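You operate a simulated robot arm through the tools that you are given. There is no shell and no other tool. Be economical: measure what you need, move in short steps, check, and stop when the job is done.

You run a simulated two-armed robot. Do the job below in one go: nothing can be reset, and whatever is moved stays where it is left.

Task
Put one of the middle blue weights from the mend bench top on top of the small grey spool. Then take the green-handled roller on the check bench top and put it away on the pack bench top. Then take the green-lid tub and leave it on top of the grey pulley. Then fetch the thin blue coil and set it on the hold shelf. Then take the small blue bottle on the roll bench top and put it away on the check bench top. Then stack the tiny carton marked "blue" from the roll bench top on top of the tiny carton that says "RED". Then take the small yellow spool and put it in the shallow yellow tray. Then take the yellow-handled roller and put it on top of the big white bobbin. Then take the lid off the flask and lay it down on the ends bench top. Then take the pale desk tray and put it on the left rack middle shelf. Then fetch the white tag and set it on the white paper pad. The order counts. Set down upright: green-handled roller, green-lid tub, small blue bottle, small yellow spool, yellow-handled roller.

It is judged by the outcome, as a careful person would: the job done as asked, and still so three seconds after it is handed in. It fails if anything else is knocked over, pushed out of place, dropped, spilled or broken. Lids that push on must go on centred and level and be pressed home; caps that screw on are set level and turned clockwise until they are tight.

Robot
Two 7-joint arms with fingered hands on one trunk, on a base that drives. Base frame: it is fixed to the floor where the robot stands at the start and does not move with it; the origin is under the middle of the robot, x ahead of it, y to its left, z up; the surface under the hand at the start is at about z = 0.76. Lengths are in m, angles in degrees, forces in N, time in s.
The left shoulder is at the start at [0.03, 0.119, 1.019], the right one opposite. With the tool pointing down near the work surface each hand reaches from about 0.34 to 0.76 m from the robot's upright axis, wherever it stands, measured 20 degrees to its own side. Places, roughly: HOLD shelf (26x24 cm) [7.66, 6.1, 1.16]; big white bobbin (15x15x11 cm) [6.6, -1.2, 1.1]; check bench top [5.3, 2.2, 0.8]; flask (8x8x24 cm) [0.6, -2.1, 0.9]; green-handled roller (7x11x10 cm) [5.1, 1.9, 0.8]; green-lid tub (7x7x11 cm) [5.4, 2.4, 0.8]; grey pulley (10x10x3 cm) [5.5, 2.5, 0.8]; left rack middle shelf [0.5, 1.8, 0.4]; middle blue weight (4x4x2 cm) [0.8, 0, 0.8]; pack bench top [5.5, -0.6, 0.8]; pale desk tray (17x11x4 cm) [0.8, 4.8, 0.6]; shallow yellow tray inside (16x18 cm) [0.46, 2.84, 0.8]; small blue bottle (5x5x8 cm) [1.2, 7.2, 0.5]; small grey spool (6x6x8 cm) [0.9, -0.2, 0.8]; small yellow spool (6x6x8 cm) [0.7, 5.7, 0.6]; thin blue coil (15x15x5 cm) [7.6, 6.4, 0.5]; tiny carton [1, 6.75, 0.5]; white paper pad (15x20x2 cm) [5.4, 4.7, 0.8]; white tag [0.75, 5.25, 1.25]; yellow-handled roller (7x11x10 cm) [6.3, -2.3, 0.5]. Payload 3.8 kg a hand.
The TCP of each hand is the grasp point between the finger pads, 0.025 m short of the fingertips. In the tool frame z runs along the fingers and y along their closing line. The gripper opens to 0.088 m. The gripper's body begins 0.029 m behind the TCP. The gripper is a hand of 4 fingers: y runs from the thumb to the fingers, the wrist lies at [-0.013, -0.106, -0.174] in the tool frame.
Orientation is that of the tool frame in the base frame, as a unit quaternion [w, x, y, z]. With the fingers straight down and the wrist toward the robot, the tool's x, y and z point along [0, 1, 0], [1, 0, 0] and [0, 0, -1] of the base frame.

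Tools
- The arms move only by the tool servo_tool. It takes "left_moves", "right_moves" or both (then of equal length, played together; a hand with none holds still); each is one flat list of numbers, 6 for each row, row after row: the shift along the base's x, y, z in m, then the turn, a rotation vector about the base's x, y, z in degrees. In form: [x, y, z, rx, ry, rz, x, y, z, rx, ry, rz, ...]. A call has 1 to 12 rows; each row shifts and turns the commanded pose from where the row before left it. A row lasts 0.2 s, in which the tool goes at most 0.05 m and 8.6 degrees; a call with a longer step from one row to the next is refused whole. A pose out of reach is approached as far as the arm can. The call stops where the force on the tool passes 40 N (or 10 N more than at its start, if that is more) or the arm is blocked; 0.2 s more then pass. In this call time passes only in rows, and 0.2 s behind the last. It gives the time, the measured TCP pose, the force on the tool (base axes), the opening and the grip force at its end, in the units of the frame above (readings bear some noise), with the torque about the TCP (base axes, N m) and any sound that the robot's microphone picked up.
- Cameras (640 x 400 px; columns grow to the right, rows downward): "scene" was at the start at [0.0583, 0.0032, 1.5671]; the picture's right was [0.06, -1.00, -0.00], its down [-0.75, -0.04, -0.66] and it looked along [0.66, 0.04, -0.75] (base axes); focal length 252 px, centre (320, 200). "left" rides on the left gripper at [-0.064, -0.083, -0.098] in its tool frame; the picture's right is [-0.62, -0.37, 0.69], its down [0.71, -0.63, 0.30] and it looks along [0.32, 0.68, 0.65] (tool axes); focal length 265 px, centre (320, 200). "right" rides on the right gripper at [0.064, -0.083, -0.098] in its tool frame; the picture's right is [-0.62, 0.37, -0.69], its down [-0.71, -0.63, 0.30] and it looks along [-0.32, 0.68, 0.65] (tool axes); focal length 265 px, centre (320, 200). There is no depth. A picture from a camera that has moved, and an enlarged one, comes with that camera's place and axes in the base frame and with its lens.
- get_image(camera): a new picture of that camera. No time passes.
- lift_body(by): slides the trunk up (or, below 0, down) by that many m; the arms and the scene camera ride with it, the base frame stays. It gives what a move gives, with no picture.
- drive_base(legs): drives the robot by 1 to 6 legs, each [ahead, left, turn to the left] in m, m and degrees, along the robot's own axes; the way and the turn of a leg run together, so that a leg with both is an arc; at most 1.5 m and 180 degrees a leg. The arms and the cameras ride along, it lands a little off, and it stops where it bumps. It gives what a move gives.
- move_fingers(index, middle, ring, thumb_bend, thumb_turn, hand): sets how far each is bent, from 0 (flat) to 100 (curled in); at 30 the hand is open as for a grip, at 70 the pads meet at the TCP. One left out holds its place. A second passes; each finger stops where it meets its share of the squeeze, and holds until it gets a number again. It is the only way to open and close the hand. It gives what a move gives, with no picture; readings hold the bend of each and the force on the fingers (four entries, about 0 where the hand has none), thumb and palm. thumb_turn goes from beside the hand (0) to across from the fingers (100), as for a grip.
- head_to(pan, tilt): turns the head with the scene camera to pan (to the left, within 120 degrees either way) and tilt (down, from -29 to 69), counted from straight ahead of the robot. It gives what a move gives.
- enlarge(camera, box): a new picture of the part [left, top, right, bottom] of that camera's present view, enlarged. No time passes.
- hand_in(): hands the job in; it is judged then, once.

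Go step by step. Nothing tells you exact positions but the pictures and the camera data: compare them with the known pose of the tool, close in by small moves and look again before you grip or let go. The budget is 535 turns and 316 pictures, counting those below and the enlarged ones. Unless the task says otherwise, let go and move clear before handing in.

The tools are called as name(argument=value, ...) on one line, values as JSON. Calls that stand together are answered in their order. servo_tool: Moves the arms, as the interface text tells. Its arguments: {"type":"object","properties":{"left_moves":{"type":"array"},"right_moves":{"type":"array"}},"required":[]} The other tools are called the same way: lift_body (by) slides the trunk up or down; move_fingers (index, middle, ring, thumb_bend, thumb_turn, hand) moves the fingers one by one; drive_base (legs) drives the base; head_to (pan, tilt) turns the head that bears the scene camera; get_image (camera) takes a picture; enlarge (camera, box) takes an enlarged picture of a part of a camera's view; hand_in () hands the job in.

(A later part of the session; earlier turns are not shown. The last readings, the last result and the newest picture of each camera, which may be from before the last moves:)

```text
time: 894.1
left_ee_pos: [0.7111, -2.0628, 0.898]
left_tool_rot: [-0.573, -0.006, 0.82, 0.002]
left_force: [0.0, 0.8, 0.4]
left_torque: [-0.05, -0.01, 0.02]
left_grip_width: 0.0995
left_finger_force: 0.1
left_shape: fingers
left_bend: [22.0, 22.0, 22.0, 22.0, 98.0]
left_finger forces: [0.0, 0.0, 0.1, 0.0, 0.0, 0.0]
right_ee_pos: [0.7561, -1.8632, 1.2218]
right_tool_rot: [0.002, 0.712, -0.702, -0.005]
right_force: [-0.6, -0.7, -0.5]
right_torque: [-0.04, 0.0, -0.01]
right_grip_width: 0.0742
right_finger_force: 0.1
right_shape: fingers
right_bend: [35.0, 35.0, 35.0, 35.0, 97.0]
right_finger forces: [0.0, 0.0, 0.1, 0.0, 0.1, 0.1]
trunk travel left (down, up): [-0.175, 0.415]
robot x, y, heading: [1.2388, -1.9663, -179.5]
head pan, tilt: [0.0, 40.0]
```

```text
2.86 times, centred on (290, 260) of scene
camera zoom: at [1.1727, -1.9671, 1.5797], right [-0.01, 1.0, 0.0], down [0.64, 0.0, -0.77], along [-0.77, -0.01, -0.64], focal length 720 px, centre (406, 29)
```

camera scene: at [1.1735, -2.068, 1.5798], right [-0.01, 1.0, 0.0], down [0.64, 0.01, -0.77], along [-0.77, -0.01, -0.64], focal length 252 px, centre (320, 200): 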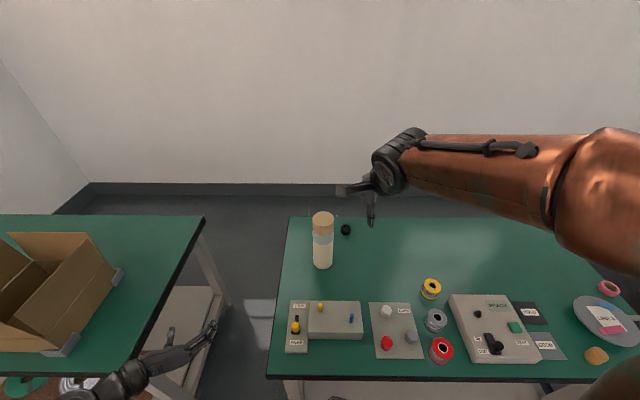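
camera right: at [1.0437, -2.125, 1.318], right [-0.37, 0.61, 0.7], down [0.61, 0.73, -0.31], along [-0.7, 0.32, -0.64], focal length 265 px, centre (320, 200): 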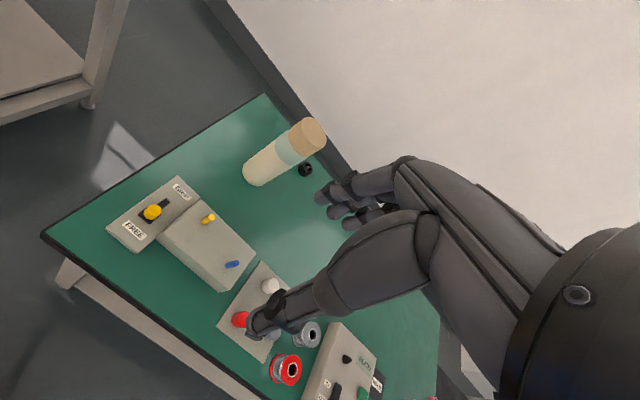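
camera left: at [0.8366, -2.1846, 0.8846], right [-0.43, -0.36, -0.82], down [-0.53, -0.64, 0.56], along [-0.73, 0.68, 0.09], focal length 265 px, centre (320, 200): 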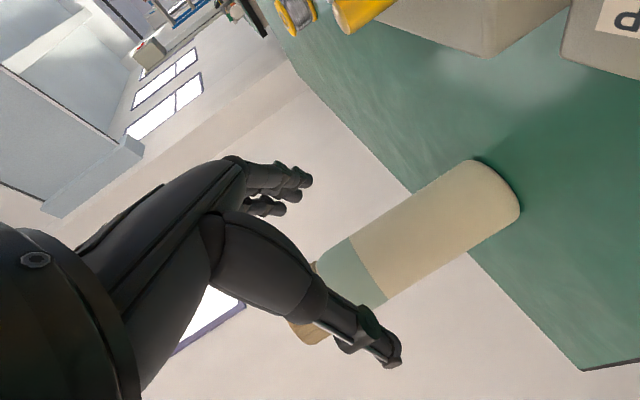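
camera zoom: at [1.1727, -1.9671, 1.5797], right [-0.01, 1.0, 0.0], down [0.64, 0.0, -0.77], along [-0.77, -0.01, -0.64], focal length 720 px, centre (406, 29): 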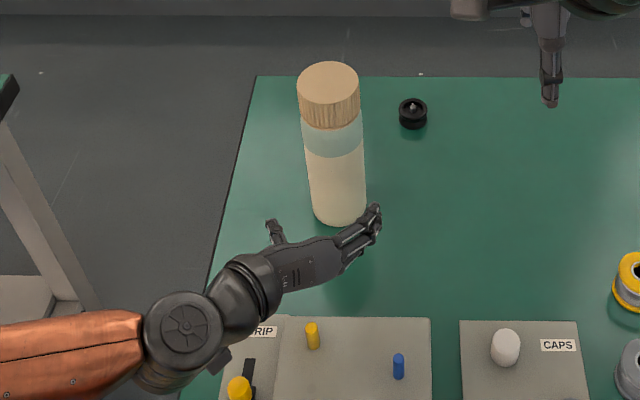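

Left hand is aligned with the flask. Advance around the body.

servo_tool(left_moves=[-0.035, 0, 0, 0, 0, 0, -0.035, 0, 0, 0, 0, 0, -0.03, 0, 0, 0, 0, 0, -0.015, -0.001, 0, 0, 0, 0, 0, 0, 0, 0, 0, 0])

enlarge(camera="scene", box=[220, 190, 360, 330])

get_image(camera="left")

```text
time: 895.3
left_ee_pos: [0.6149, -2.0804, 0.9117]
left_tool_rot: [-0.572, -0.006, 0.82, 0.002]
left_force: [0.3, -0.9, 0.0]
left_torque: [0.02, -0.01, 0.03]
left_grip_width: 0.0997
left_finger_force: 0.0
left_shape: fingers
left_bend: [22.0, 22.0, 22.0, 22.0, 98.0]
left_finger forces: [0.0, 0.0, 0.0, 0.0, 0.0, 0.1]
left hand out of reach, approached as far as the arm can: row 3, 4
right_ee_pos: [0.7563, -1.8628, 1.222]
right_tool_rot: [0.002, 0.712, -0.702, -0.005]
right_force: [-0.6, -0.2, 0.3]
right_torque: [-0.01, 0.0, 0.0]
right_grip_width: 0.0739
right_finger_force: 0.1
right_shape: fingers
right_bend: [35.0, 35.0, 35.0, 35.0, 97.0]
right_finger forces: [0.0, 0.1, 0.0, 0.1, 0.0, 0.0]
trunk travel left (down, up): [-0.175, 0.415]
robot x, y, heading: [1.2382, -1.9656, -179.5]
head pan, tilt: [0.0, 40.0]
```

```text
2.86 times, centred on (290, 260) of scene
camera zoom: at [1.1729, -1.9673, 1.5797], right [-0.01, 1.0, 0.0], down [0.64, 0.0, -0.77], along [-0.77, -0.01, -0.64], focal length 720 px, centre (406, 29)
```

zoom: 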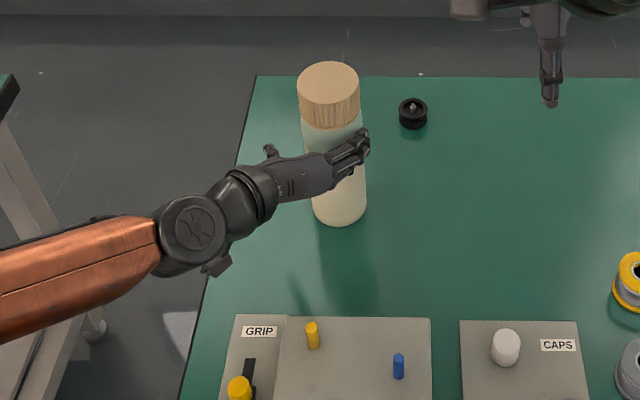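

```text
104 pictures are left
camera left: at [0.7289, -2.1617, 0.8851], right [-0.44, -0.36, -0.82], down [-0.53, -0.64, 0.56], along [-0.73, 0.68, 0.09], focal length 265 px, centre (320, 200)
```

left: 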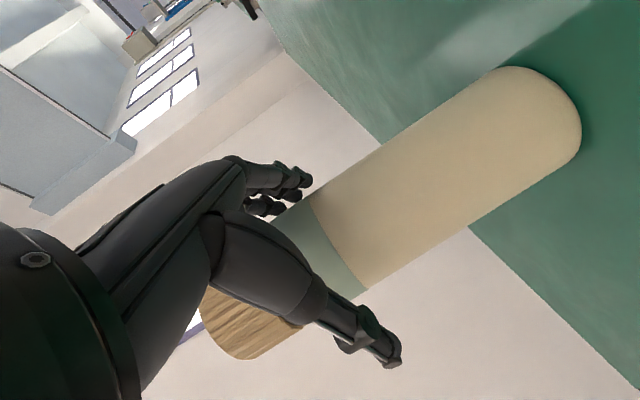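

The wrist limits this direct approach. I'll retreat, yaw the left hand −40° so it comes in from the front-left, and try again.

servo_tool(left_moves=[0.03, 0, 0, 0, 0, 0, 0.035, 0, 0, 0, 0, 0, 0.006, -0.02, -0.003, 0, 0, -8, 0.004, -0.02, -0.003, 0, 0, -8, 0.004, -0.02, -0.003, 0, 0, -8, 0.004, -0.02, -0.003, 0, 0, -8, 0.004, -0.004, -0.002, 0, 0, -8, 0, 0, 0, 0, 0, 0])

enlarge(camera="scene", box=[220, 190, 360, 330])

```text
time: 897.1
left_ee_pos: [0.6922, -2.1414, 0.909]
left_tool_rot: [-0.559, 0.221, 0.78, 0.175]
left_force: [-0.5, -0.4, 0.6]
left_torque: [-0.01, -0.02, 0.0]
left_grip_width: 0.0997
left_finger_force: 0.1
left_shape: fingers
left_bend: [22.0, 22.0, 22.0, 22.0, 98.0]
left_finger forces: [0.0, 0.0, 0.0, 0.1, 0.1, 0.0]
left hand out of reach, approached as far as the arm can: row 3, 4
right_ee_pos: [0.7564, -1.8629, 1.2214]
right_tool_rot: [0.002, 0.712, -0.702, -0.005]
right_force: [0.2, -0.2, -1.0]
right_torque: [-0.02, 0.02, -0.01]
right_grip_width: 0.074
right_finger_force: 0.0
right_shape: fingers
right_bend: [35.0, 35.0, 35.0, 35.0, 97.0]
right_finger forces: [0.0, 0.0, 0.1, 0.0, 0.0, 0.1]
trunk travel left (down, up): [-0.175, 0.415]
robot x, y, heading: [1.2417, -1.9646, -179.6]
head pan, tilt: [0.0, 40.0]
```

```text
2.86 times, centred on (290, 260) of scene
camera zoom: at [1.1731, -1.9672, 1.5798], right [-0.01, 1.0, 0.0], down [0.64, 0.0, -0.77], along [-0.77, -0.01, -0.64], focal length 720 px, centre (406, 29)
```

zoom: 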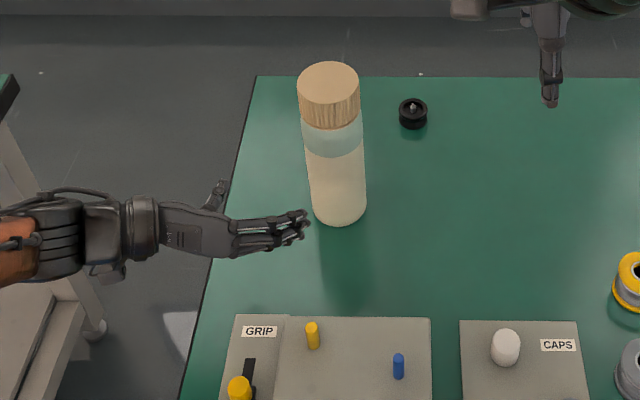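

Advance the left hand along its new direction toward the flask.

servo_tool(left_moves=[-0.0278, 0.0173, -0.003, 0, 0, 0, -0.0278, 0.0173, -0.003, 0, 0, 0, -0.0278, 0.0173, -0.003, 0, 0, 0, -0.0278, 0.0173, -0.003, 0, 0, 0, 0, 0, 0, 0, 0, 0])

enlarge(camera="scene", box=[220, 190, 360, 330])

get_image(camera="left")

```text
time: 898.3
left_ee_pos: [0.6682, -2.1028, 0.9073]
left_tool_rot: [-0.56, 0.219, 0.78, 0.174]
left_force: [0.1, 0.1, 0.0]
left_torque: [-0.02, 0.0, 0.0]
left_grip_width: 0.0996
left_finger_force: 0.1
left_shape: fingers
left_bend: [22.0, 22.0, 22.0, 22.0, 98.0]
left_finger forces: [0.0, 0.1, 0.0, 0.1, 0.0, 0.0]
left hand out of reach, approached as far as the arm can: row 2, 3, 4
right_ee_pos: [0.757, -1.8625, 1.2211]
right_tool_rot: [0.002, 0.712, -0.702, -0.005]
right_force: [-0.5, 0.2, 0.3]
right_torque: [0.03, 0.0, 0.01]
right_grip_width: 0.0738
right_finger_force: 0.1
right_shape: fingers
right_bend: [35.0, 35.0, 35.0, 35.0, 97.0]
right_finger forces: [0.0, 0.1, 0.0, 0.1, 0.1, 0.0]
trunk travel left (down, up): [-0.175, 0.415]
robot x, y, heading: [1.2376, -1.967, -179.6]
head pan, tilt: [0.0, 40.0]
```

```text
2.86 times, centred on (290, 260) of scene
camera zoom: at [1.1727, -1.9673, 1.5797], right [-0.01, 1.0, 0.0], down [0.64, 0.0, -0.77], along [-0.77, -0.01, -0.64], focal length 720 px, centre (406, 29)
```

zoom: 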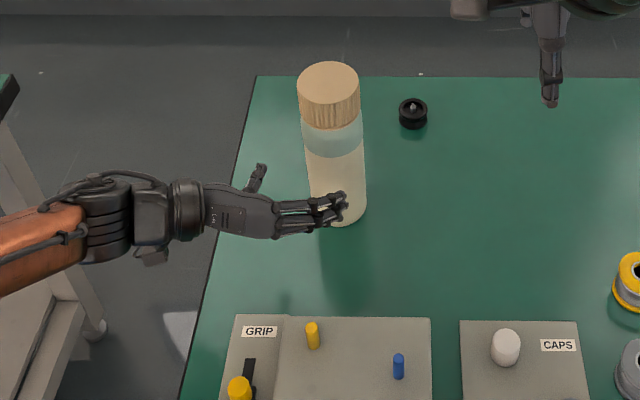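

```text
101 pictures are left
camera left: at [0.7201, -2.2319, 0.8753], right [-0.58, -0.04, -0.81], down [-0.78, -0.27, 0.57], along [-0.24, 0.96, 0.12], focal length 265 px, centre (320, 200)
```

left: 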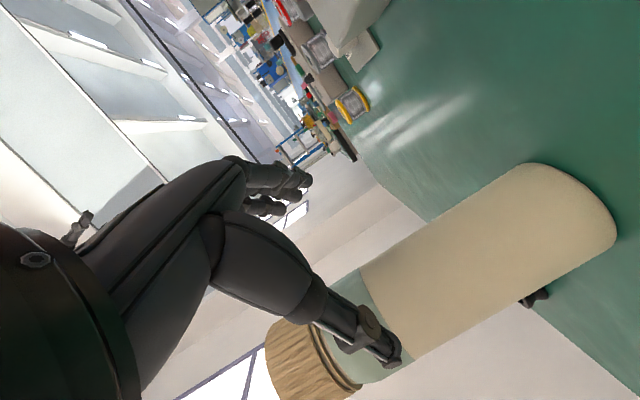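

Still limited. The mirror-image grasp worked earlier with the arm lower relative to the shoulder and 55° pitch, so I'll retreat, restore yaw, reduce the pitch, and raise the trunk 0.2 m.

servo_tool(left_moves=[0.028, -0.017, 0, 0, 0, 0, 0.03, -0.02, 0, 0, 0, 0, 0.01, -0.02, 0.005, 0, 0, 8, 0.01, -0.02, 0.005, 0, 0, 8, 0.01, 0, 0.005, 0, 0, 8, 0, 0, 0.005, 0, 0, 8, 0, 0, 0.005, 0, -7.5, 0, 0, 0, 0.005, 0, -7.5, 0, 0, 0, 0, 0, 0, 0])

lift_body(by=0.2)

servo_tool(left_moves=[0, 0, -0.04, 0, 0, 0, 0, 0, -0.04, 0, 0, 0, 0, 0, -0.04, 0, 0, 0, 0, 0, -0.04, 0, 0, 0, 0, 0, -0.04, 0, 0, 0, 0, 0, 0, 0, 0, 0])

get_image(camera="scene")

```text
time: 900.3
left_ee_pos: [0.7566, -2.1773, 0.9384]
left_tool_rot: [-0.474, -0.005, 0.88, 0.013]
left_force: [-0.7, -0.2, 0.5]
left_torque: [-0.01, -0.01, -0.02]
left_grip_width: 0.1
left_finger_force: 0.0
left_shape: fingers
left_bend: [22.0, 22.0, 22.0, 22.0, 98.0]
left_finger forces: [0.0, 0.0, 0.0, 0.0, 0.0, 0.0]
right_ee_pos: [0.7566, -1.8629, 1.2217]
right_tool_rot: [0.002, 0.712, -0.702, -0.005]
right_force: [0.7, -0.6, 0.9]
right_torque: [-0.04, 0.02, 0.0]
right_grip_width: 0.0738
right_finger_force: 0.0
right_shape: fingers
right_bend: [35.0, 35.0, 35.0, 35.0, 97.0]
right_finger forces: [0.0, 0.0, 0.0, 0.1, 0.0, 0.1]
trunk travel left (down, up): [-0.175, 0.415]
robot x, y, heading: [1.239, -1.9658, -179.7]
head pan, tilt: [0.0, 40.0]
```

```text
time: 902.5
left_ee_pos: [0.7551, -2.1782, 1.1374]
left_tool_rot: [-0.475, -0.005, 0.88, 0.013]
left_force: [-0.1, -0.2, 0.5]
left_torque: [-0.02, 0.01, -0.01]
left_grip_width: 0.0998
left_finger_force: 0.1
left_shape: fingers
left_bend: [22.0, 22.0, 22.0, 22.0, 98.0]
left_finger forces: [0.0, 0.0, 0.0, 0.0, 0.1, 0.0]
right_ee_pos: [0.7555, -1.8626, 1.421]
right_tool_rot: [0.003, 0.712, -0.703, -0.006]
right_force: [-0.8, 0.3, -0.3]
right_torque: [0.0, -0.03, 0.0]
right_grip_width: 0.0738
right_finger_force: 0.0
right_shape: fingers
right_bend: [35.0, 35.0, 35.0, 35.0, 97.0]
right_finger forces: [0.1, 0.0, 0.0, 0.0, 0.0, 0.0]
trunk travel left (down, up): [-0.375, 0.215]
robot x, y, heading: [1.2379, -1.9642, -179.6]
head pan, tilt: [0.0, 40.0]
```

```text
time: 903.9
left_ee_pos: [0.7582, -2.1813, 0.9515]
left_tool_rot: [-0.476, -0.005, 0.88, 0.013]
left_force: [-0.2, 1.0, 0.8]
left_torque: [-0.04, 0.02, 0.01]
left_grip_width: 0.0998
left_finger_force: 0.1
left_shape: fingers
left_bend: [22.0, 22.0, 22.0, 22.0, 98.0]
left_finger forces: [0.0, 0.0, 0.0, 0.1, 0.0, 0.0]
left hand out of reach, approached as far as the arm can: row 5
right_ee_pos: [0.7576, -1.8643, 1.4223]
right_tool_rot: [0.002, 0.712, -0.702, -0.005]
right_force: [-0.1, -0.2, 0.3]
right_torque: [0.03, -0.01, -0.01]
right_grip_width: 0.0737
right_finger_force: 0.0
right_shape: fingers
right_bend: [35.0, 35.0, 35.0, 35.0, 97.0]
right_finger forces: [0.0, 0.1, 0.1, 0.0, 0.0, 0.0]
trunk travel left (down, up): [-0.375, 0.215]
robot x, y, heading: [1.2382, -1.9673, -179.4]
head pan, tilt: [0.0, 40.0]
```

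```text
100 pictures are left
camera scene: at [1.1736, -1.9676, 1.7798], right [-0.01, 1.0, 0.0], down [0.64, 0.0, -0.77], along [-0.77, 0.0, -0.64], focal length 252 px, centre (320, 200)
```

scene: 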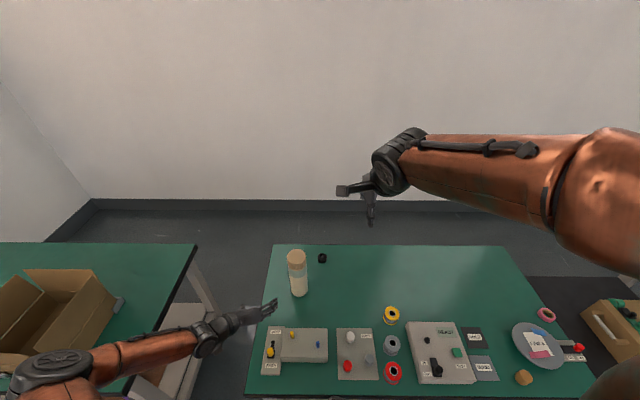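

I'll swap roles: right hand holds the body (that grasp worked before), left hand takes the lid from above. Reset the left hand to fingers-down, turn the right hand, and shift the base left.

servo_tool(left_moves=[0.01, -0.01, 0.03, 0, -8, 0, 0.01, -0.01, 0.03, 0, -8, 0, 0.01, -0.01, 0.03, 0, -8, 0, 0.01, 0, 0.03, 0, -8, 0, 0, 0, 0.03, 0, -8, 0, 0, 0, 0.03, 0, -8, 0, 0, 0, 0.03, 0, -8, 0], right_moves=[0, 0, 0, 0, 0, 8.2, 0, 0, 0, 0, 0, 8.2, 0, 0, 0, 0, 0, 8.2, 0, 0, 0, 0, 0, 8.2, 0, 0, 0, 0, 0, 8.2, 0, 0, 0, 0, 0, 8.2, 0, 0, 0, 0, 0, 8.2])

servo_tool(left_moves=[0, 0, 0, 0, 0, 8.2, 0, 0, 0, 0, 0, 8.2, 0, 0, 0, 0, 0, 8.2, 0, 0, 0, 0, 0, 8.2, 0, 0, 0, 0, 0, 8.2, 0, 0, 0, 0, 0, 8.2, 0, 0, 0, 0, 0, 8.2, 0, 0, 0, 0, 0, 8.2, 0, 0, 0, 0, 0, 8.2, 0, 0, 0, 0, 0, 8.2, 0, 0, 0, 0, 0, 8.2], right_moves=[0, 0, 0, 0, 0, 8.2, 0, 0, 0, 0, 0, 8.2, 0, 0, 0, 0, 0, 8.2, 0, 0, 0, 0, 0, 8.2, 0, 0, -0.03, 0, 7.9, 0, 0, 0, -0.03, 0, 7.9, 0, 0, 0, -0.03, 0, 7.9, 0, 0, 0, -0.03, 0, 7.9, 0, 0, 0, -0.03, 0, 7.9, 0, 0, 0, -0.03, 0, 7.9, 0, 0, 0, -0.03, 0, 7.9, 0])

drive_base(legs=[[0.02, 0.2, 0]])

get_image(camera="scene")

```text
time: 905.5
left_ee_pos: [0.87, -2.1632, 1.2059]
left_tool_rot: [-0.082, -0.031, 0.996, 0.028]
left_force: [1.1, -0.2, -0.1]
left_torque: [-0.03, 0.0, 0.0]
left_grip_width: 0.0999
left_finger_force: 0.1
left_shape: fingers
left_bend: [22.0, 22.0, 22.0, 22.0, 98.0]
left_finger forces: [0.1, 0.1, 0.1, 0.0, 0.0, 0.0]
left hand out of reach, approached as far as the arm can: row 4, 5, 6, 7
right_ee_pos: [0.7562, -1.8593, 1.4207]
right_tool_rot: [0.006, 0.962, -0.273, -0.005]
right_force: [-0.2, -0.9, 0.1]
right_torque: [-0.01, -0.01, 0.02]
right_grip_width: 0.074
right_finger_force: 0.1
right_shape: fingers
right_bend: [35.0, 35.0, 35.0, 35.0, 97.0]
right_finger forces: [0.0, 0.0, 0.1, 0.0, 0.0, 0.0]
trunk travel left (down, up): [-0.375, 0.215]
robot x, y, heading: [1.2352, -1.965, -179.8]
head pan, tilt: [0.0, 40.0]
```

```text
time: 907.9
left_ee_pos: [0.8498, -2.1681, 1.2049]
left_tool_rot: [0.067, 0.725, -0.685, 0.038]
left_force: [0.3, 0.2, -0.2]
left_torque: [0.03, -0.01, -0.03]
left_grip_width: 0.0996
left_finger_force: 0.0
left_shape: fingers
left_bend: [22.0, 22.0, 22.0, 22.0, 98.0]
left_finger forces: [0.0, 0.0, 0.1, 0.0, 0.0, 0.1]
left hand out of reach, approached as far as the arm can: row 8, 9, 10
right_ee_pos: [0.7549, -1.8603, 1.2104]
right_tool_rot: [0.001, 0.884, 0.01, -0.467]
right_force: [-0.4, -0.1, -0.6]
right_torque: [-0.03, 0.03, 0.01]
right_grip_width: 0.0737
right_finger_force: 0.1
right_shape: fingers
right_bend: [35.0, 35.0, 35.0, 35.0, 97.0]
right_finger forces: [0.1, 0.0, 0.1, 0.1, 0.1, 0.1]
trunk travel left (down, up): [-0.375, 0.215]
robot x, y, heading: [1.235, -1.9682, -179.6]
head pan, tilt: [0.0, 40.0]
```

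```text
time: 909.5
left_ee_pos: [0.8321, -2.3707, 1.204]
left_tool_rot: [0.068, 0.724, -0.685, 0.038]
left_force: [-0.8, -0.1, -0.6]
left_torque: [0.0, 0.05, 0.01]
left_grip_width: 0.0997
left_finger_force: 0.2
left_shape: fingers
left_bend: [22.0, 22.0, 22.0, 22.0, 98.0]
left_finger forces: [0.1, 0.1, 0.0, 0.0, 0.0, 0.0]
right_ee_pos: [0.7374, -2.0619, 1.2102]
right_tool_rot: [0.001, 0.885, 0.013, -0.466]
right_force: [-0.1, -0.5, 0.0]
right_torque: [-0.02, -0.02, 0.02]
right_grip_width: 0.074
right_finger_force: 0.0
right_shape: fingers
right_bend: [35.0, 35.0, 35.0, 35.0, 97.0]
right_finger forces: [0.0, 0.1, 0.0, 0.0, 0.0, 0.1]
trunk travel left (down, up): [-0.375, 0.215]
robot x, y, heading: [1.2206, -2.167, -179.2]
head pan, tilt: [0.0, 40.0]
```

```text
99 pictures are left
camera scene: at [1.1547, -2.1677, 1.7797], right [-0.01, 1.0, 0.0], down [0.64, 0.01, -0.77], along [-0.77, -0.01, -0.64], focal length 252 px, centre (320, 200)
```

scene: 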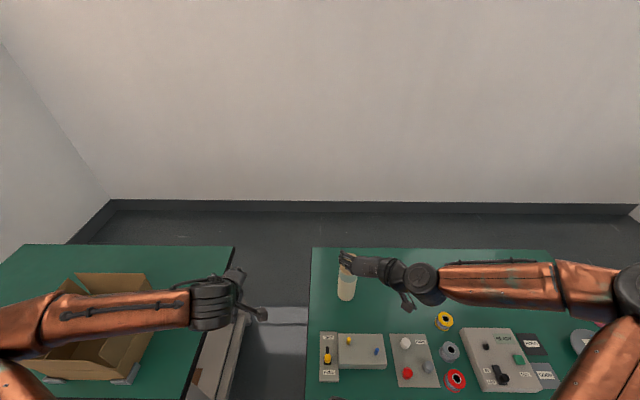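

Right hand is now in side-grasp orientation in line with the flask. Lower it to z≈0.85 in front of the flask, and straighten the left hand.

servo_tool(right_moves=[0, 0, -0.04, 0, 0, 0, 0, 0, -0.04, 0, 0, 0, 0, 0, -0.04, 0, 0, 0, 0, 0, -0.04, 0, 0, 0, 0, 0, -0.04, 0, 0, 0, 0, 0, -0.04, 0, 0, 0, 0, 0, -0.04, 0, 0, 0, 0, 0, -0.04, 0, 0, 0, 0, -0.003, -0.037, 0, 0, 0, 0, 0, 0, 0, 0, 0], left_moves=[0, 0, 0.02, 4.3, -1, 0, 0, 0, 0.02, 4.3, -1, 0, 0, 0, 0, 0, 0, 0, 0, 0, 0, 0, 0, 0, 0, 0, 0, 0, 0, 0, 0, 0, 0, 0, 0, 0, 0, 0, 0, 0, 0, 0, 0, 0, 0, 0, 0, 0, 0, 0, 0, 0, 0, 0, 0, 0, 0, 0, 0, 0])

move_fingers(hand="right", index=22, middle=22, ring=22, thumb_bend=22)

enlarge(camera="scene", box=[280, 220, 440, 360])

get_image(camera="right")

```text
time: 911.6
left_ee_pos: [0.8315, -2.3698, 1.246]
left_tool_rot: [0.0, 0.727, -0.686, -0.001]
left_force: [0.1, 0.2, -0.3]
left_torque: [-0.01, 0.0, -0.04]
left_grip_width: 0.1
left_finger_force: 0.0
left_shape: fingers
left_bend: [22.0, 22.0, 22.0, 22.0, 98.0]
left_finger forces: [0.0, 0.1, 0.0, 0.0, 0.0, 0.0]
right_ee_pos: [0.7382, -2.0647, 0.8526]
right_tool_rot: [0.002, 0.884, 0.012, -0.467]
right_force: [-0.3, -0.3, -0.6]
right_torque: [0.0, 0.06, -0.02]
right_grip_width: 0.0739
right_finger_force: 0.0
right_shape: fingers
right_bend: [35.0, 35.0, 35.0, 35.0, 97.0]
right_finger forces: [0.0, 0.1, 0.0, 0.1, 0.0, 0.1]
trunk travel left (down, up): [-0.375, 0.215]
robot x, y, heading: [1.2211, -2.165, -179.7]
head pan, tilt: [0.0, 40.0]
```

```text
time: 912.6
left_ee_pos: [0.8304, -2.3715, 1.2453]
left_tool_rot: [0.0, 0.727, -0.686, -0.001]
left_force: [-0.4, 0.6, 0.2]
left_torque: [0.02, -0.02, -0.01]
left_grip_width: 0.0999
left_finger_force: 0.0
left_shape: fingers
left_bend: [22.0, 22.0, 22.0, 22.0, 98.0]
left_finger forces: [0.0, 0.0, 0.0, 0.0, 0.0, 0.0]
right_ee_pos: [0.7369, -2.0645, 0.8537]
right_tool_rot: [0.001, 0.885, 0.012, -0.466]
right_force: [0.1, 0.1, -0.9]
right_torque: [-0.04, 0.03, 0.04]
right_grip_width: 0.0996
right_finger_force: 0.0
right_shape: fingers
right_bend: [22.0, 22.0, 22.0, 22.0, 97.0]
right_finger forces: [0.0, 0.0, 0.1, 0.0, 0.1, 0.0]
trunk travel left (down, up): [-0.375, 0.215]
robot x, y, heading: [1.2213, -2.1663, -179.5]
head pan, tilt: [0.0, 40.0]
```

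```text
2.86 times, centred on (360, 290) of scene
camera zoom: at [1.1548, -2.1669, 1.7797], right [-0.01, 1.0, 0.0], down [0.64, 0.01, -0.77], along [-0.77, -0.01, -0.64], focal length 720 px, centre (206, -57)
```

zoom: 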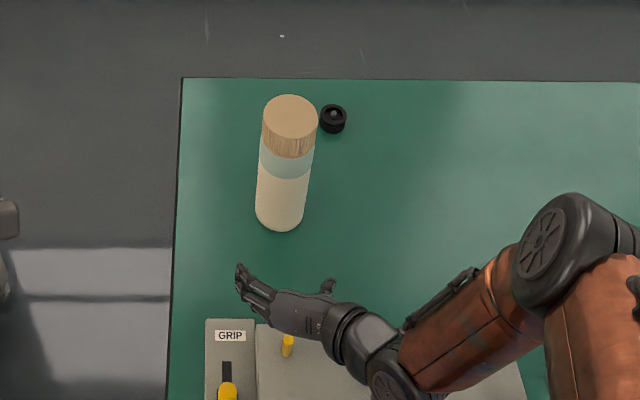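

```text
97 pictures are left
camera right: at [0.8526, -1.9782, 0.8568], right [0.23, -0.37, 0.9], down [-0.67, 0.61, 0.42], along [-0.71, -0.7, -0.11], focal length 265 px, centre (320, 200)
```

right: 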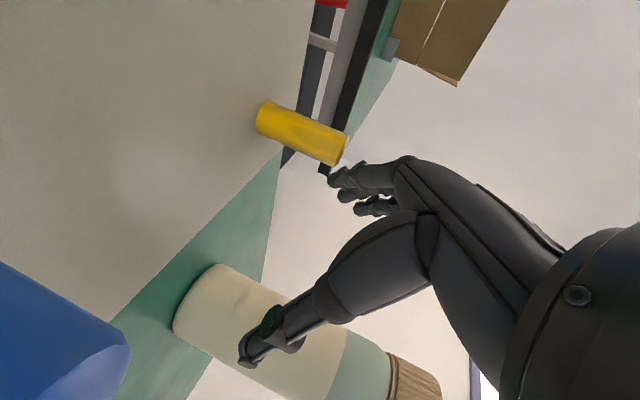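

Good. Advance the right hand around the flask body.

servo_tool(right_moves=[-0.035, 0, 0, 0, 0, 0, -0.035, 0, 0, 0, 0, 0, -0.035, 0, 0, 0, 0, 0, -0.03, 0, 0, 0, 0, 0, -0.012, 0, 0, 0, 0, 0, 0, 0, 0, 0, 0, 0])

enlarge(camera="scene", box=[280, 220, 440, 360])

get_image(camera="right")

```text
time: 914.0
left_ee_pos: [0.8318, -2.3697, 1.2467]
left_tool_rot: [0.001, 0.728, -0.686, 0.0]
left_force: [-0.3, 0.7, -1.1]
left_torque: [-0.03, 0.01, 0.01]
left_grip_width: 0.0997
left_finger_force: 0.1
left_shape: fingers
left_bend: [22.0, 22.0, 22.0, 22.0, 98.0]
left_finger forces: [0.0, 0.0, 0.1, 0.0, 0.0, 0.1]
right_ee_pos: [0.5906, -2.0667, 0.8536]
right_tool_rot: [0.002, 0.884, 0.013, -0.466]
right_force: [0.2, 0.7, 0.1]
right_torque: [0.03, 0.02, -0.04]
right_grip_width: 0.0998
right_finger_force: 0.0
right_shape: fingers
right_bend: [22.0, 22.0, 22.0, 22.0, 97.0]
right_finger forces: [0.1, 0.1, 0.0, 0.1, 0.0, 0.0]
trunk travel left (down, up): [-0.375, 0.215]
robot x, y, heading: [1.2183, -2.1634, -179.6]
head pan, tilt: [0.0, 40.0]
```

```text
2.86 times, centred on (360, 290) of scene
camera zoom: at [1.1546, -2.167, 1.7797], right [-0.01, 1.0, 0.0], down [0.64, 0.01, -0.77], along [-0.77, -0.01, -0.64], focal length 720 px, centre (206, -57)
```

zoom: 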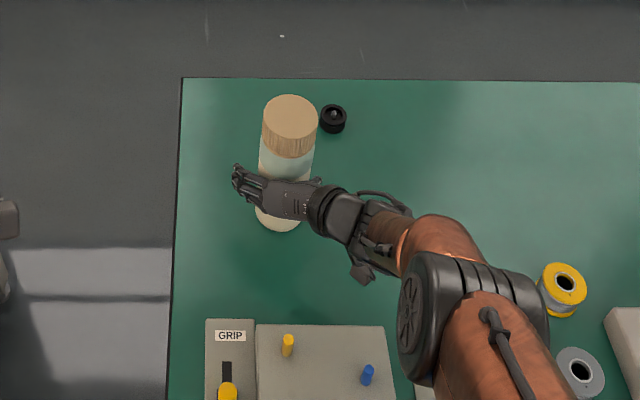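

```text
95 pictures are left
camera right: at [0.7048, -1.9796, 0.8561], right [0.23, -0.37, 0.9], down [-0.67, 0.61, 0.42], along [-0.71, -0.7, -0.11], focal length 265 px, centre (320, 200)
```

right: 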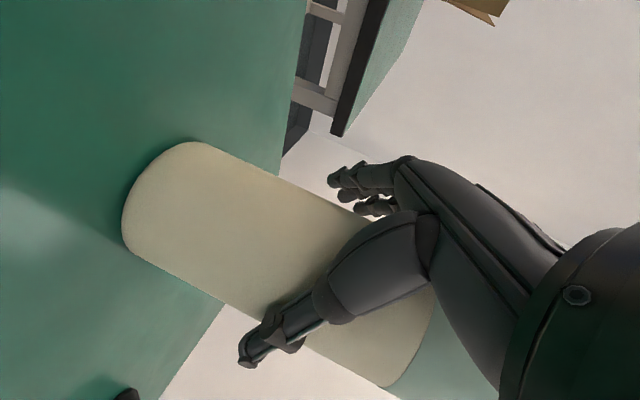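

The flask body is within the right hand. Close on it.

move_fingers(hand="right", index=60, middle=60, ring=60, thumb_bend=60)

enlarge(camera="scene", box=[280, 220, 440, 360])

```text
time: 915.0
left_ee_pos: [0.8321, -2.3706, 1.246]
left_tool_rot: [0.001, 0.727, -0.686, 0.0]
left_force: [0.2, 0.0, 0.0]
left_torque: [0.01, -0.05, -0.02]
left_grip_width: 0.0997
left_finger_force: 0.1
left_shape: fingers
left_bend: [22.0, 22.0, 22.0, 22.0, 98.0]
left_finger forces: [0.1, 0.0, 0.1, 0.0, 0.1, 0.1]
right_ee_pos: [0.5903, -2.0671, 0.8542]
right_tool_rot: [0.002, 0.884, 0.013, -0.467]
right_force: [0.4, -3.5, 6.5]
right_torque: [-0.1, 0.09, 0.04]
right_grip_width: 0.0658
right_finger_force: 20.9
right_shape: fingers
right_bend: [46.0, 49.0, 51.0, 37.0, 95.0]
right_finger forces: [8.5, 7.5, 6.5, 0.1, 19.3, 0.0]
trunk travel left (down, up): [-0.375, 0.215]
robot x, y, heading: [1.224, -2.1649, -179.5]
head pan, tilt: [0.0, 40.0]
```

```text
2.86 times, centred on (360, 290) of scene
camera zoom: at [1.1554, -2.168, 1.7798], right [-0.01, 1.0, 0.0], down [0.64, 0.01, -0.77], along [-0.77, -0.01, -0.64], focal length 720 px, centre (206, -57)
```

zoom: 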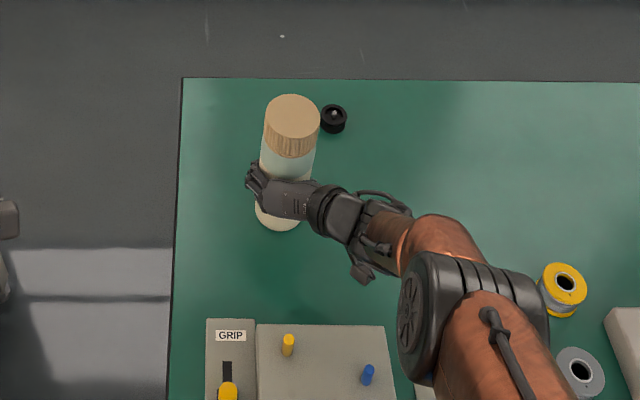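

Body held. Bring the left hand above the lid.

servo_tool(left_moves=[-0.0292, 0.0343, -0.0133, 0, 0, 0, -0.0292, 0.0343, -0.0133, 0, 0, 0, -0.0292, 0.0343, -0.0133, 0, 0, 0, -0.0292, 0.0343, -0.0133, 0, 0, 0, -0.0292, 0.0343, -0.0133, 0, 0, 0, -0.0292, 0.0343, -0.0133, 0, 0, 0, -0.0292, 0.0343, -0.0133, 0, 0, 0, -0.0292, 0.0343, -0.0133, 0, 0, 0, -0.0292, 0.0343, -0.0133, 0, 0, 0, 0, 0, 0, 0, 0, 0])

get_image(camera="left")

enlarge(camera="scene", box=[260, 180, 440, 340])

```text
time: 917.2
left_ee_pos: [0.7117, -2.2949, 1.1413]
left_tool_rot: [0.001, 0.727, -0.687, -0.001]
left_force: [-1.1, 0.7, -0.1]
left_torque: [0.0, 0.01, 0.02]
left_grip_width: 0.0997
left_finger_force: 0.0
left_shape: fingers
left_bend: [22.0, 22.0, 22.0, 22.0, 98.0]
left_finger forces: [0.1, 0.0, 0.0, 0.1, 0.0, 0.0]
left hand out of reach, approached as far as the arm can: row 3, 4, 5, 6, 7, 8, 9
right_ee_pos: [0.591, -2.0661, 0.8536]
right_tool_rot: [0.001, 0.884, 0.012, -0.467]
right_force: [0.4, -0.2, 4.6]
right_torque: [0.04, 0.04, 0.04]
right_grip_width: 0.066
right_finger_force: 21.2
right_shape: fingers
right_bend: [47.0, 50.0, 52.0, 37.0, 95.0]
right_finger forces: [7.3, 6.8, 6.4, 0.0, 20.6, 0.1]
trunk travel left (down, up): [-0.375, 0.215]
robot x, y, heading: [1.2231, -2.1654, -179.3]
head pan, tilt: [0.0, 40.0]
```

```text
93 pictures are left
camera left: at [0.7918, -2.2247, 1.2403], right [0.33, 0.64, -0.69], down [0.67, -0.68, -0.31], along [-0.67, -0.36, -0.65], focal length 265 px, centre (320, 200)
```

left: 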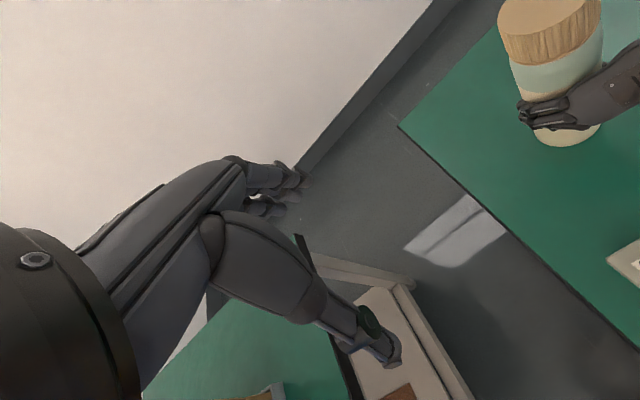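

```text
2.50 times, centred on (350, 260) of scene
camera zoom: at [1.1553, -2.167, 1.7798], right [-0.01, 1.0, 0.0], down [0.64, 0.01, -0.77], along [-0.77, -0.01, -0.64], focal length 630 px, centre (245, 50)
```

zoom: 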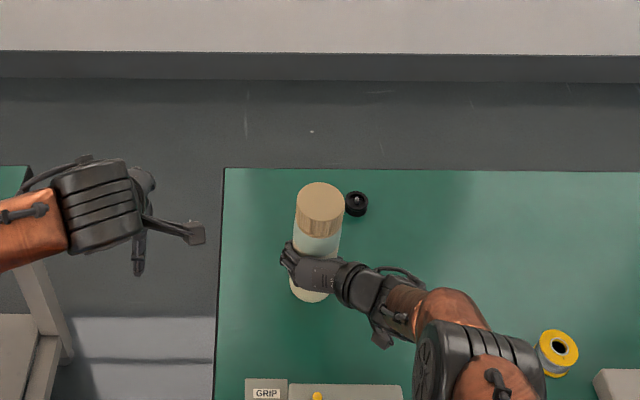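

The left arm seems poorly configured and the flask is near its reach limit. I'll move the left hand to its home-like pose first to unwind it.

servo_tool(left_moves=[0.03, -0.02, 0.03, 0, 0, 0, 0.03, -0.02, 0.03, 0, 0, 0, 0.02, -0.02, 0.03, 0, 0, 0, 0.02, -0.02, 0.03, 0, 0, 0, 0, 0, 0, 0, 0, 0])

head_to(pan=0, tilt=60)

get_image(camera="scene")

```text
time: 918.5
left_ee_pos: [0.8112, -2.371, 1.2629]
left_tool_rot: [0.0, 0.727, -0.686, 0.0]
left_force: [-0.6, -0.2, -0.2]
left_torque: [-0.02, -0.01, -0.02]
left_grip_width: 0.1001
left_finger_force: 0.0
left_shape: fingers
left_bend: [22.0, 22.0, 22.0, 22.0, 98.0]
left_finger forces: [0.0, 0.1, 0.1, 0.0, 0.1, 0.0]
right_ee_pos: [0.589, -2.066, 0.8544]
right_tool_rot: [0.002, 0.885, 0.013, -0.466]
right_force: [1.0, 1.6, 5.1]
right_torque: [0.08, 0.02, -0.03]
right_grip_width: 0.0661
right_finger_force: 20.5
right_shape: fingers
right_bend: [48.0, 50.0, 52.0, 37.0, 95.0]
right_finger forces: [7.4, 6.7, 6.3, 0.0, 20.6, 0.1]
trunk travel left (down, up): [-0.375, 0.215]
robot x, y, heading: [1.2242, -2.1646, -179.4]
head pan, tilt: [0.0, 40.0]
```

```text
time: 919.3
left_ee_pos: [0.8116, -2.371, 1.2614]
left_tool_rot: [0.0, 0.728, -0.686, -0.001]
left_force: [0.1, 1.1, -0.6]
left_torque: [-0.01, 0.0, -0.01]
left_grip_width: 0.1002
left_finger_force: 0.2
left_shape: fingers
left_bend: [22.0, 22.0, 22.0, 22.0, 98.0]
left_finger forces: [0.0, 0.0, 0.0, 0.0, 0.0, 0.1]
right_ee_pos: [0.5901, -2.0666, 0.8533]
right_tool_rot: [0.001, 0.884, 0.012, -0.467]
right_force: [0.4, 0.0, 4.1]
right_torque: [0.05, 0.03, -0.01]
right_grip_width: 0.0658
right_finger_force: 20.0
right_shape: fingers
right_bend: [48.0, 50.0, 52.0, 37.0, 95.0]
right_finger forces: [7.3, 6.7, 6.5, 0.1, 20.3, 0.0]
trunk travel left (down, up): [-0.375, 0.215]
robot x, y, heading: [1.2204, -2.1692, -179.5]
head pan, tilt: [0.0, 60.0]
```

```text
91 pictures are left
camera scene: at [1.1736, -2.1669, 1.7531], right [-0.01, 1.0, 0.0], down [0.87, 0.01, -0.5], along [-0.5, -0.01, -0.87], focal length 252 px, centre (320, 200)
```

scene: 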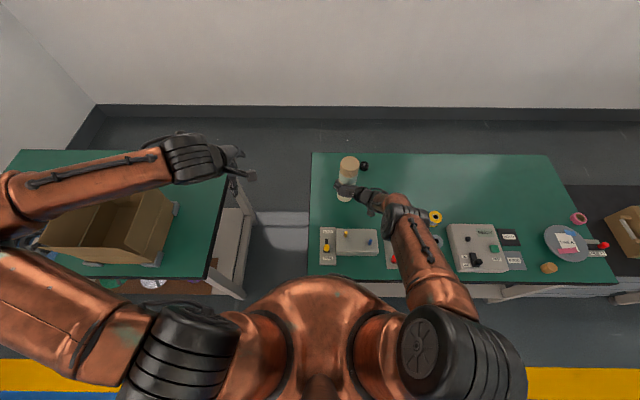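

The left elbow is swung far out. I'll give the left hand a −90° yaw (wrist on the left), which suits that arm pose, and meanwhile lift the flask slightly and bring it 10 cm nearer with the right hand.

servo_tool(left_moves=[0, 0, 0, 0, 0, -8.2, 0, 0, 0, 0, 0, -8.2, 0, 0, 0, 0, 0, -8.2, 0, 0, 0, 0, 0, -8.2, 0, 0, 0, 0, 0, -8.2, 0, 0, 0, 0, 0, -8.2, 0, 0, 0, 0, 0, -8.2, 0, 0, 0, 0, 0, -8.2, 0, 0, 0, 0, 0, -8.2, 0, 0, 0, 0, 0, -8.2, 0, 0, 0, 0, 0, -8.2], right_moves=[0, 0, 0.01, 0, 0, 0, 0, 0, 0.02, 0, 0, 0, 0, 0, 0.02, 0, 0, 0, 0.02, 0, 0, 0, 0, 0, 0.02, 0, 0, 0, 0, 0, 0.02, 0, 0, 0, 0, 0, 0.02, 0, 0, 0, 0, 0, 0.02, 0, 0, 0, 0, 0, 0, 0, 0, 0, 0, 0, 0, 0, 0, 0, 0, 0, 0, 0, 0, 0, 0, 0])

get_image(camera="scene")

```text
time: 921.7
left_ee_pos: [0.8098, -2.3721, 1.2615]
left_tool_rot: [0.0, -0.027, 1.0, 0.002]
left_force: [-0.2, 0.6, 0.4]
left_torque: [0.01, 0.0, -0.02]
left_grip_width: 0.1004
left_finger_force: 0.1
left_shape: fingers
left_bend: [22.0, 22.0, 22.0, 22.0, 98.0]
left_finger forces: [0.0, 0.0, 0.0, 0.1, 0.0, 0.0]
right_ee_pos: [0.6906, -2.0643, 0.9047]
right_tool_rot: [0.001, 0.884, 0.012, -0.467]
right_force: [-1.0, -0.1, -2.9]
right_torque: [-0.02, -0.08, 0.01]
right_grip_width: 0.066
right_finger_force: 19.5
right_shape: fingers
right_bend: [48.0, 51.0, 53.0, 37.0, 93.0]
right_finger forces: [7.3, 6.5, 5.8, 0.0, 19.0, 0.1]
trunk travel left (down, up): [-0.375, 0.215]
robot x, y, heading: [1.2173, -2.1654, -179.4]
head pan, tilt: [0.0, 60.0]
```

```text
90 pictures are left
camera scene: at [1.172, -2.1666, 1.753], right [-0.01, 1.0, 0.0], down [0.87, 0.01, -0.5], along [-0.5, -0.01, -0.87], focal length 252 px, centre (320, 200)
```

scene: 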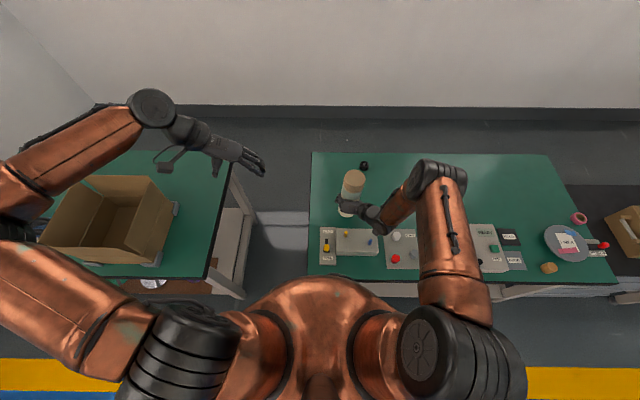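

Flask held in the air nearer to me. Now bring the left hand above the lid.

servo_tool(left_moves=[-0.0176, 0.0389, -0.0125, 0, 0, 0, -0.0176, 0.0389, -0.0125, 0, 0, 0, -0.0176, 0.0389, -0.0125, 0, 0, 0, -0.0176, 0.0389, -0.0125, 0, 0, 0, -0.0176, 0.0389, -0.0125, 0, 0, 0, -0.0176, 0.0389, -0.0125, 0, 0, 0, -0.0176, 0.0389, -0.0125, 0, 0, 0, -0.0176, 0.0389, -0.0125, 0, 0, 0, 0, 0, 0, 0, 0, 0])

get_image(camera="left")

enlarge(camera="scene", box=[260, 120, 440, 260])

```text
time: 923.7
left_ee_pos: [0.7587, -2.2579, 1.2217]
left_tool_rot: [0.0, -0.028, 1.0, 0.002]
left_force: [-0.1, -0.2, 0.7]
left_torque: [0.01, -0.01, -0.04]
left_grip_width: 0.1
left_finger_force: 0.0
left_shape: fingers
left_bend: [22.0, 22.0, 22.0, 22.0, 98.0]
left_finger forces: [0.1, 0.0, 0.0, 0.0, 0.0, 0.0]
left hand out of reach, approached as far as the arm can: row 4, 5, 6, 7, 8
right_ee_pos: [0.6914, -2.0656, 0.9038]
right_tool_rot: [0.001, 0.885, 0.012, -0.466]
right_force: [-0.4, 0.5, -3.3]
right_torque: [-0.01, -0.05, 0.04]
right_grip_width: 0.066
right_finger_force: 19.5
right_shape: fingers
right_bend: [48.0, 51.0, 53.0, 37.0, 93.0]
right_finger forces: [7.3, 6.4, 5.7, 0.0, 19.0, 0.1]
trunk travel left (down, up): [-0.375, 0.215]
robot x, y, heading: [1.2191, -2.1638, -179.4]
head pan, tilt: [0.0, 60.0]
```

```text
89 pictures are left
camera left: at [0.8281, -2.3364, 1.3216], right [0.64, -0.33, -0.69], down [-0.68, -0.67, -0.31], along [-0.36, 0.67, -0.65], focal length 265 px, centre (320, 200)
```

left: 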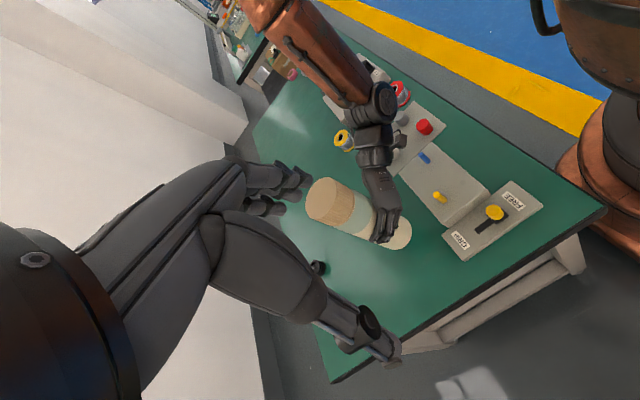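

```text
2.86 times, centred on (350, 190) of scene
camera zoom: at [1.1727, -2.1667, 1.753], right [-0.01, 1.0, 0.0], down [0.87, 0.01, -0.5], along [-0.5, -0.01, -0.87], focal length 720 px, centre (234, 229)
```

zoom: 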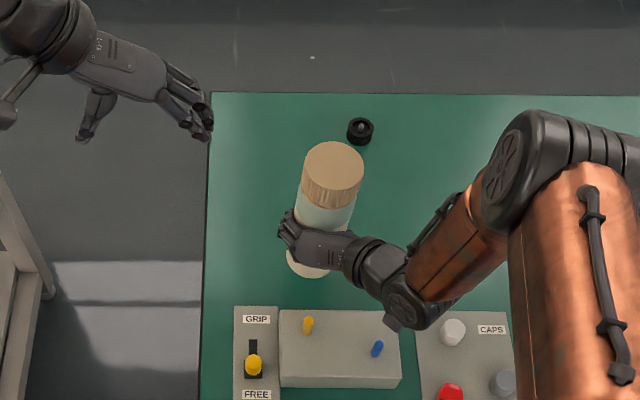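

The left arm is on a bad branch (elbow far out). I'll unwind it by extending it out to the front-left nearly straight, then sweeping inward.

servo_tool(left_moves=[-0.005, -0.0355, -0.006, 0, 0, 8.2, -0.005, -0.0355, -0.006, 0, 0, 8.2, -0.005, -0.0355, -0.006, 0, 0, 8.2, -0.005, -0.0355, -0.006, 0, 0, 8.2, -0.005, -0.0355, -0.006, 0, 0, 8.2, -0.005, -0.0355, -0.006, 0, 0, 8.2, -0.005, -0.0355, -0.006, 0, 0, 8.2, -0.005, -0.0355, -0.006, 0, 0, 8.2, -0.005, -0.0355, -0.006, 0, 0, 8.2, -0.005, -0.0355, -0.006, 0, 0, 8.2, -0.005, -0.0355, -0.006, 0, 0, 6, 0, 0, 0, 0, 0, 0])

servo_tool(left_moves=[-0.029, 0.0375, 0, 0, 0, 0, -0.029, 0.0375, 0, 0, 0, 0, -0.029, 0.0375, 0, 0, 0, 0, -0.029, 0.0375, 0, 0, 0, 0, -0.029, 0.0375, 0, 0, 0, 0, -0.029, 0.0375, 0, 0, 0, 0, -0.029, 0.0375, 0, 0, 0, 0, -0.029, 0.0375, 0, 0, 0, 0, 0, 0, 0, 0, 0, 0])

get_image(camera="scene")

```text
time: 926.3
left_ee_pos: [0.7014, -2.6489, 1.1586]
left_tool_rot: [0.001, 0.714, -0.7, -0.001]
left_force: [0.1, 0.0, 0.5]
left_torque: [0.01, 0.01, 0.0]
left_grip_width: 0.0999
left_finger_force: 0.1
left_shape: fingers
left_bend: [22.0, 22.0, 22.0, 22.0, 98.0]
left_finger forces: [0.0, 0.1, 0.1, 0.0, 0.0, 0.1]
right_ee_pos: [0.6921, -2.0633, 0.904]
right_tool_rot: [0.001, 0.884, 0.011, -0.467]
right_force: [0.5, 0.0, -4.2]
right_torque: [-0.04, -0.05, 0.02]
right_grip_width: 0.0659
right_finger_force: 19.5
right_shape: fingers
right_bend: [48.0, 51.0, 53.0, 37.0, 93.0]
right_finger forces: [7.3, 6.3, 5.7, 0.0, 18.8, 0.0]
trunk travel left (down, up): [-0.375, 0.215]
robot x, y, heading: [1.2198, -2.1622, -179.5]
head pan, tilt: [0.0, 60.0]
```

```text
time: 928.3
left_ee_pos: [0.5923, -2.413, 1.1553]
left_tool_rot: [0.0, 0.714, -0.7, -0.001]
left_force: [-0.6, -0.5, -0.2]
left_torque: [0.04, -0.01, -0.02]
left_grip_width: 0.0998
left_finger_force: 0.0
left_shape: fingers
left_bend: [22.0, 22.0, 22.0, 22.0, 98.0]
left_finger forces: [0.0, 0.1, 0.0, 0.0, 0.1, 0.1]
left hand out of reach, approached as far as the arm can: row 5, 6, 7, 8
right_ee_pos: [0.6901, -2.0642, 0.9037]
right_tool_rot: [0.002, 0.885, 0.012, -0.466]
right_force: [0.3, 0.7, -2.6]
right_torque: [-0.03, -0.04, 0.0]
right_grip_width: 0.066
right_finger_force: 19.0
right_shape: fingers
right_bend: [48.0, 51.0, 53.0, 37.0, 93.0]
right_finger forces: [7.3, 6.4, 5.7, 0.1, 18.9, 0.1]
trunk travel left (down, up): [-0.375, 0.215]
robot x, y, heading: [1.2176, -2.1653, -179.4]
head pan, tilt: [0.0, 60.0]
```

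```text
87 pictures are left
camera scene: at [1.1725, -2.1667, 1.753], right [-0.01, 1.0, 0.0], down [0.87, 0.01, -0.5], along [-0.5, -0.01, -0.87], focal length 252 px, centre (320, 200)
```

scene: 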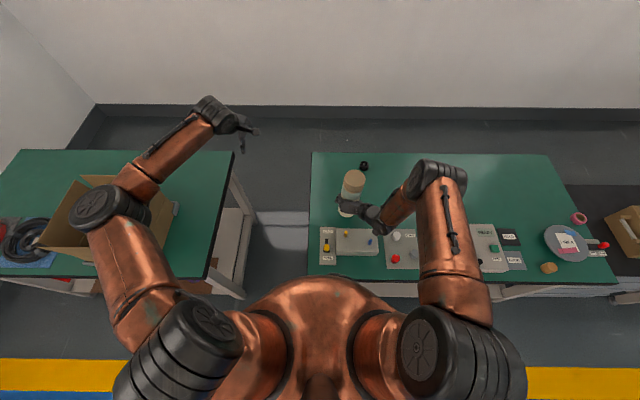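

The elbow is back in a normal pose. Now approach the lid.

servo_tool(left_moves=[0.027, 0.028, 0, 0, 0, 0, 0.027, 0.028, 0, 0, 0, 0, 0.027, 0.028, 0, 0, 0, 0, 0.02, 0.028, 0, 0, 0, 0, -0.004, 0.04, 0, 0, 0, 0, -0.004, 0.04, 0, 0, 0, 0, -0.004, 0.04, 0, 0, 0, 0, -0.004, 0.04, 0, 0, 0, 0, -0.004, 0.04, 0, 0, 0, 0, -0.004, 0.04, 0, 0, 0, 0, 0, 0, 0, 0, 0, 0])

get_image(camera="left")

enlarge(camera="scene", box=[260, 120, 440, 260])

```text
time: 930.7
left_ee_pos: [0.7463, -2.2742, 1.1495]
left_tool_rot: [0.0, 0.714, -0.7, 0.0]
left_force: [0.0, -0.3, 0.4]
left_torque: [0.0, -0.01, -0.02]
left_grip_width: 0.0999
left_finger_force: 0.1
left_shape: fingers
left_bend: [22.0, 22.0, 22.0, 22.0, 98.0]
left_finger forces: [0.0, 0.1, 0.0, 0.1, 0.0, 0.0]
left hand out of reach, approached as far as the arm can: row 5, 6, 7, 8, 9, 10
right_ee_pos: [0.6922, -2.0636, 0.9032]
right_tool_rot: [0.001, 0.884, 0.012, -0.467]
right_force: [-0.4, 1.0, -4.0]
right_torque: [-0.03, -0.05, 0.02]
right_grip_width: 0.0658
right_finger_force: 19.0
right_shape: fingers
right_bend: [48.0, 51.0, 53.0, 37.0, 93.0]
right_finger forces: [7.4, 6.3, 5.8, 0.1, 18.9, 0.0]
trunk travel left (down, up): [-0.375, 0.215]
robot x, y, heading: [1.2213, -2.1697, -179.2]
head pan, tilt: [0.0, 60.0]
```

```text
86 pictures are left
camera left: at [0.8284, -2.2074, 1.2478], right [0.36, 0.63, -0.69], down [0.64, -0.7, -0.31], along [-0.68, -0.34, -0.65], focal length 265 px, centre (320, 200)
```

left: 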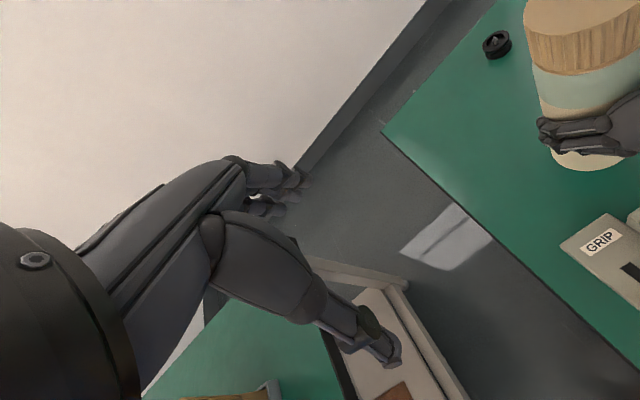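

```text
2.86 times, centred on (350, 190) of scene
camera zoom: at [1.1726, -2.1666, 1.753], right [-0.01, 1.0, 0.0], down [0.87, 0.01, -0.5], along [-0.5, -0.01, -0.87], focal length 720 px, centre (234, 229)
```

zoom: 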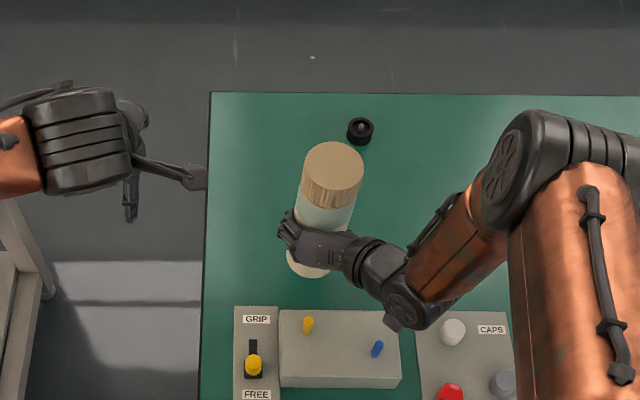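

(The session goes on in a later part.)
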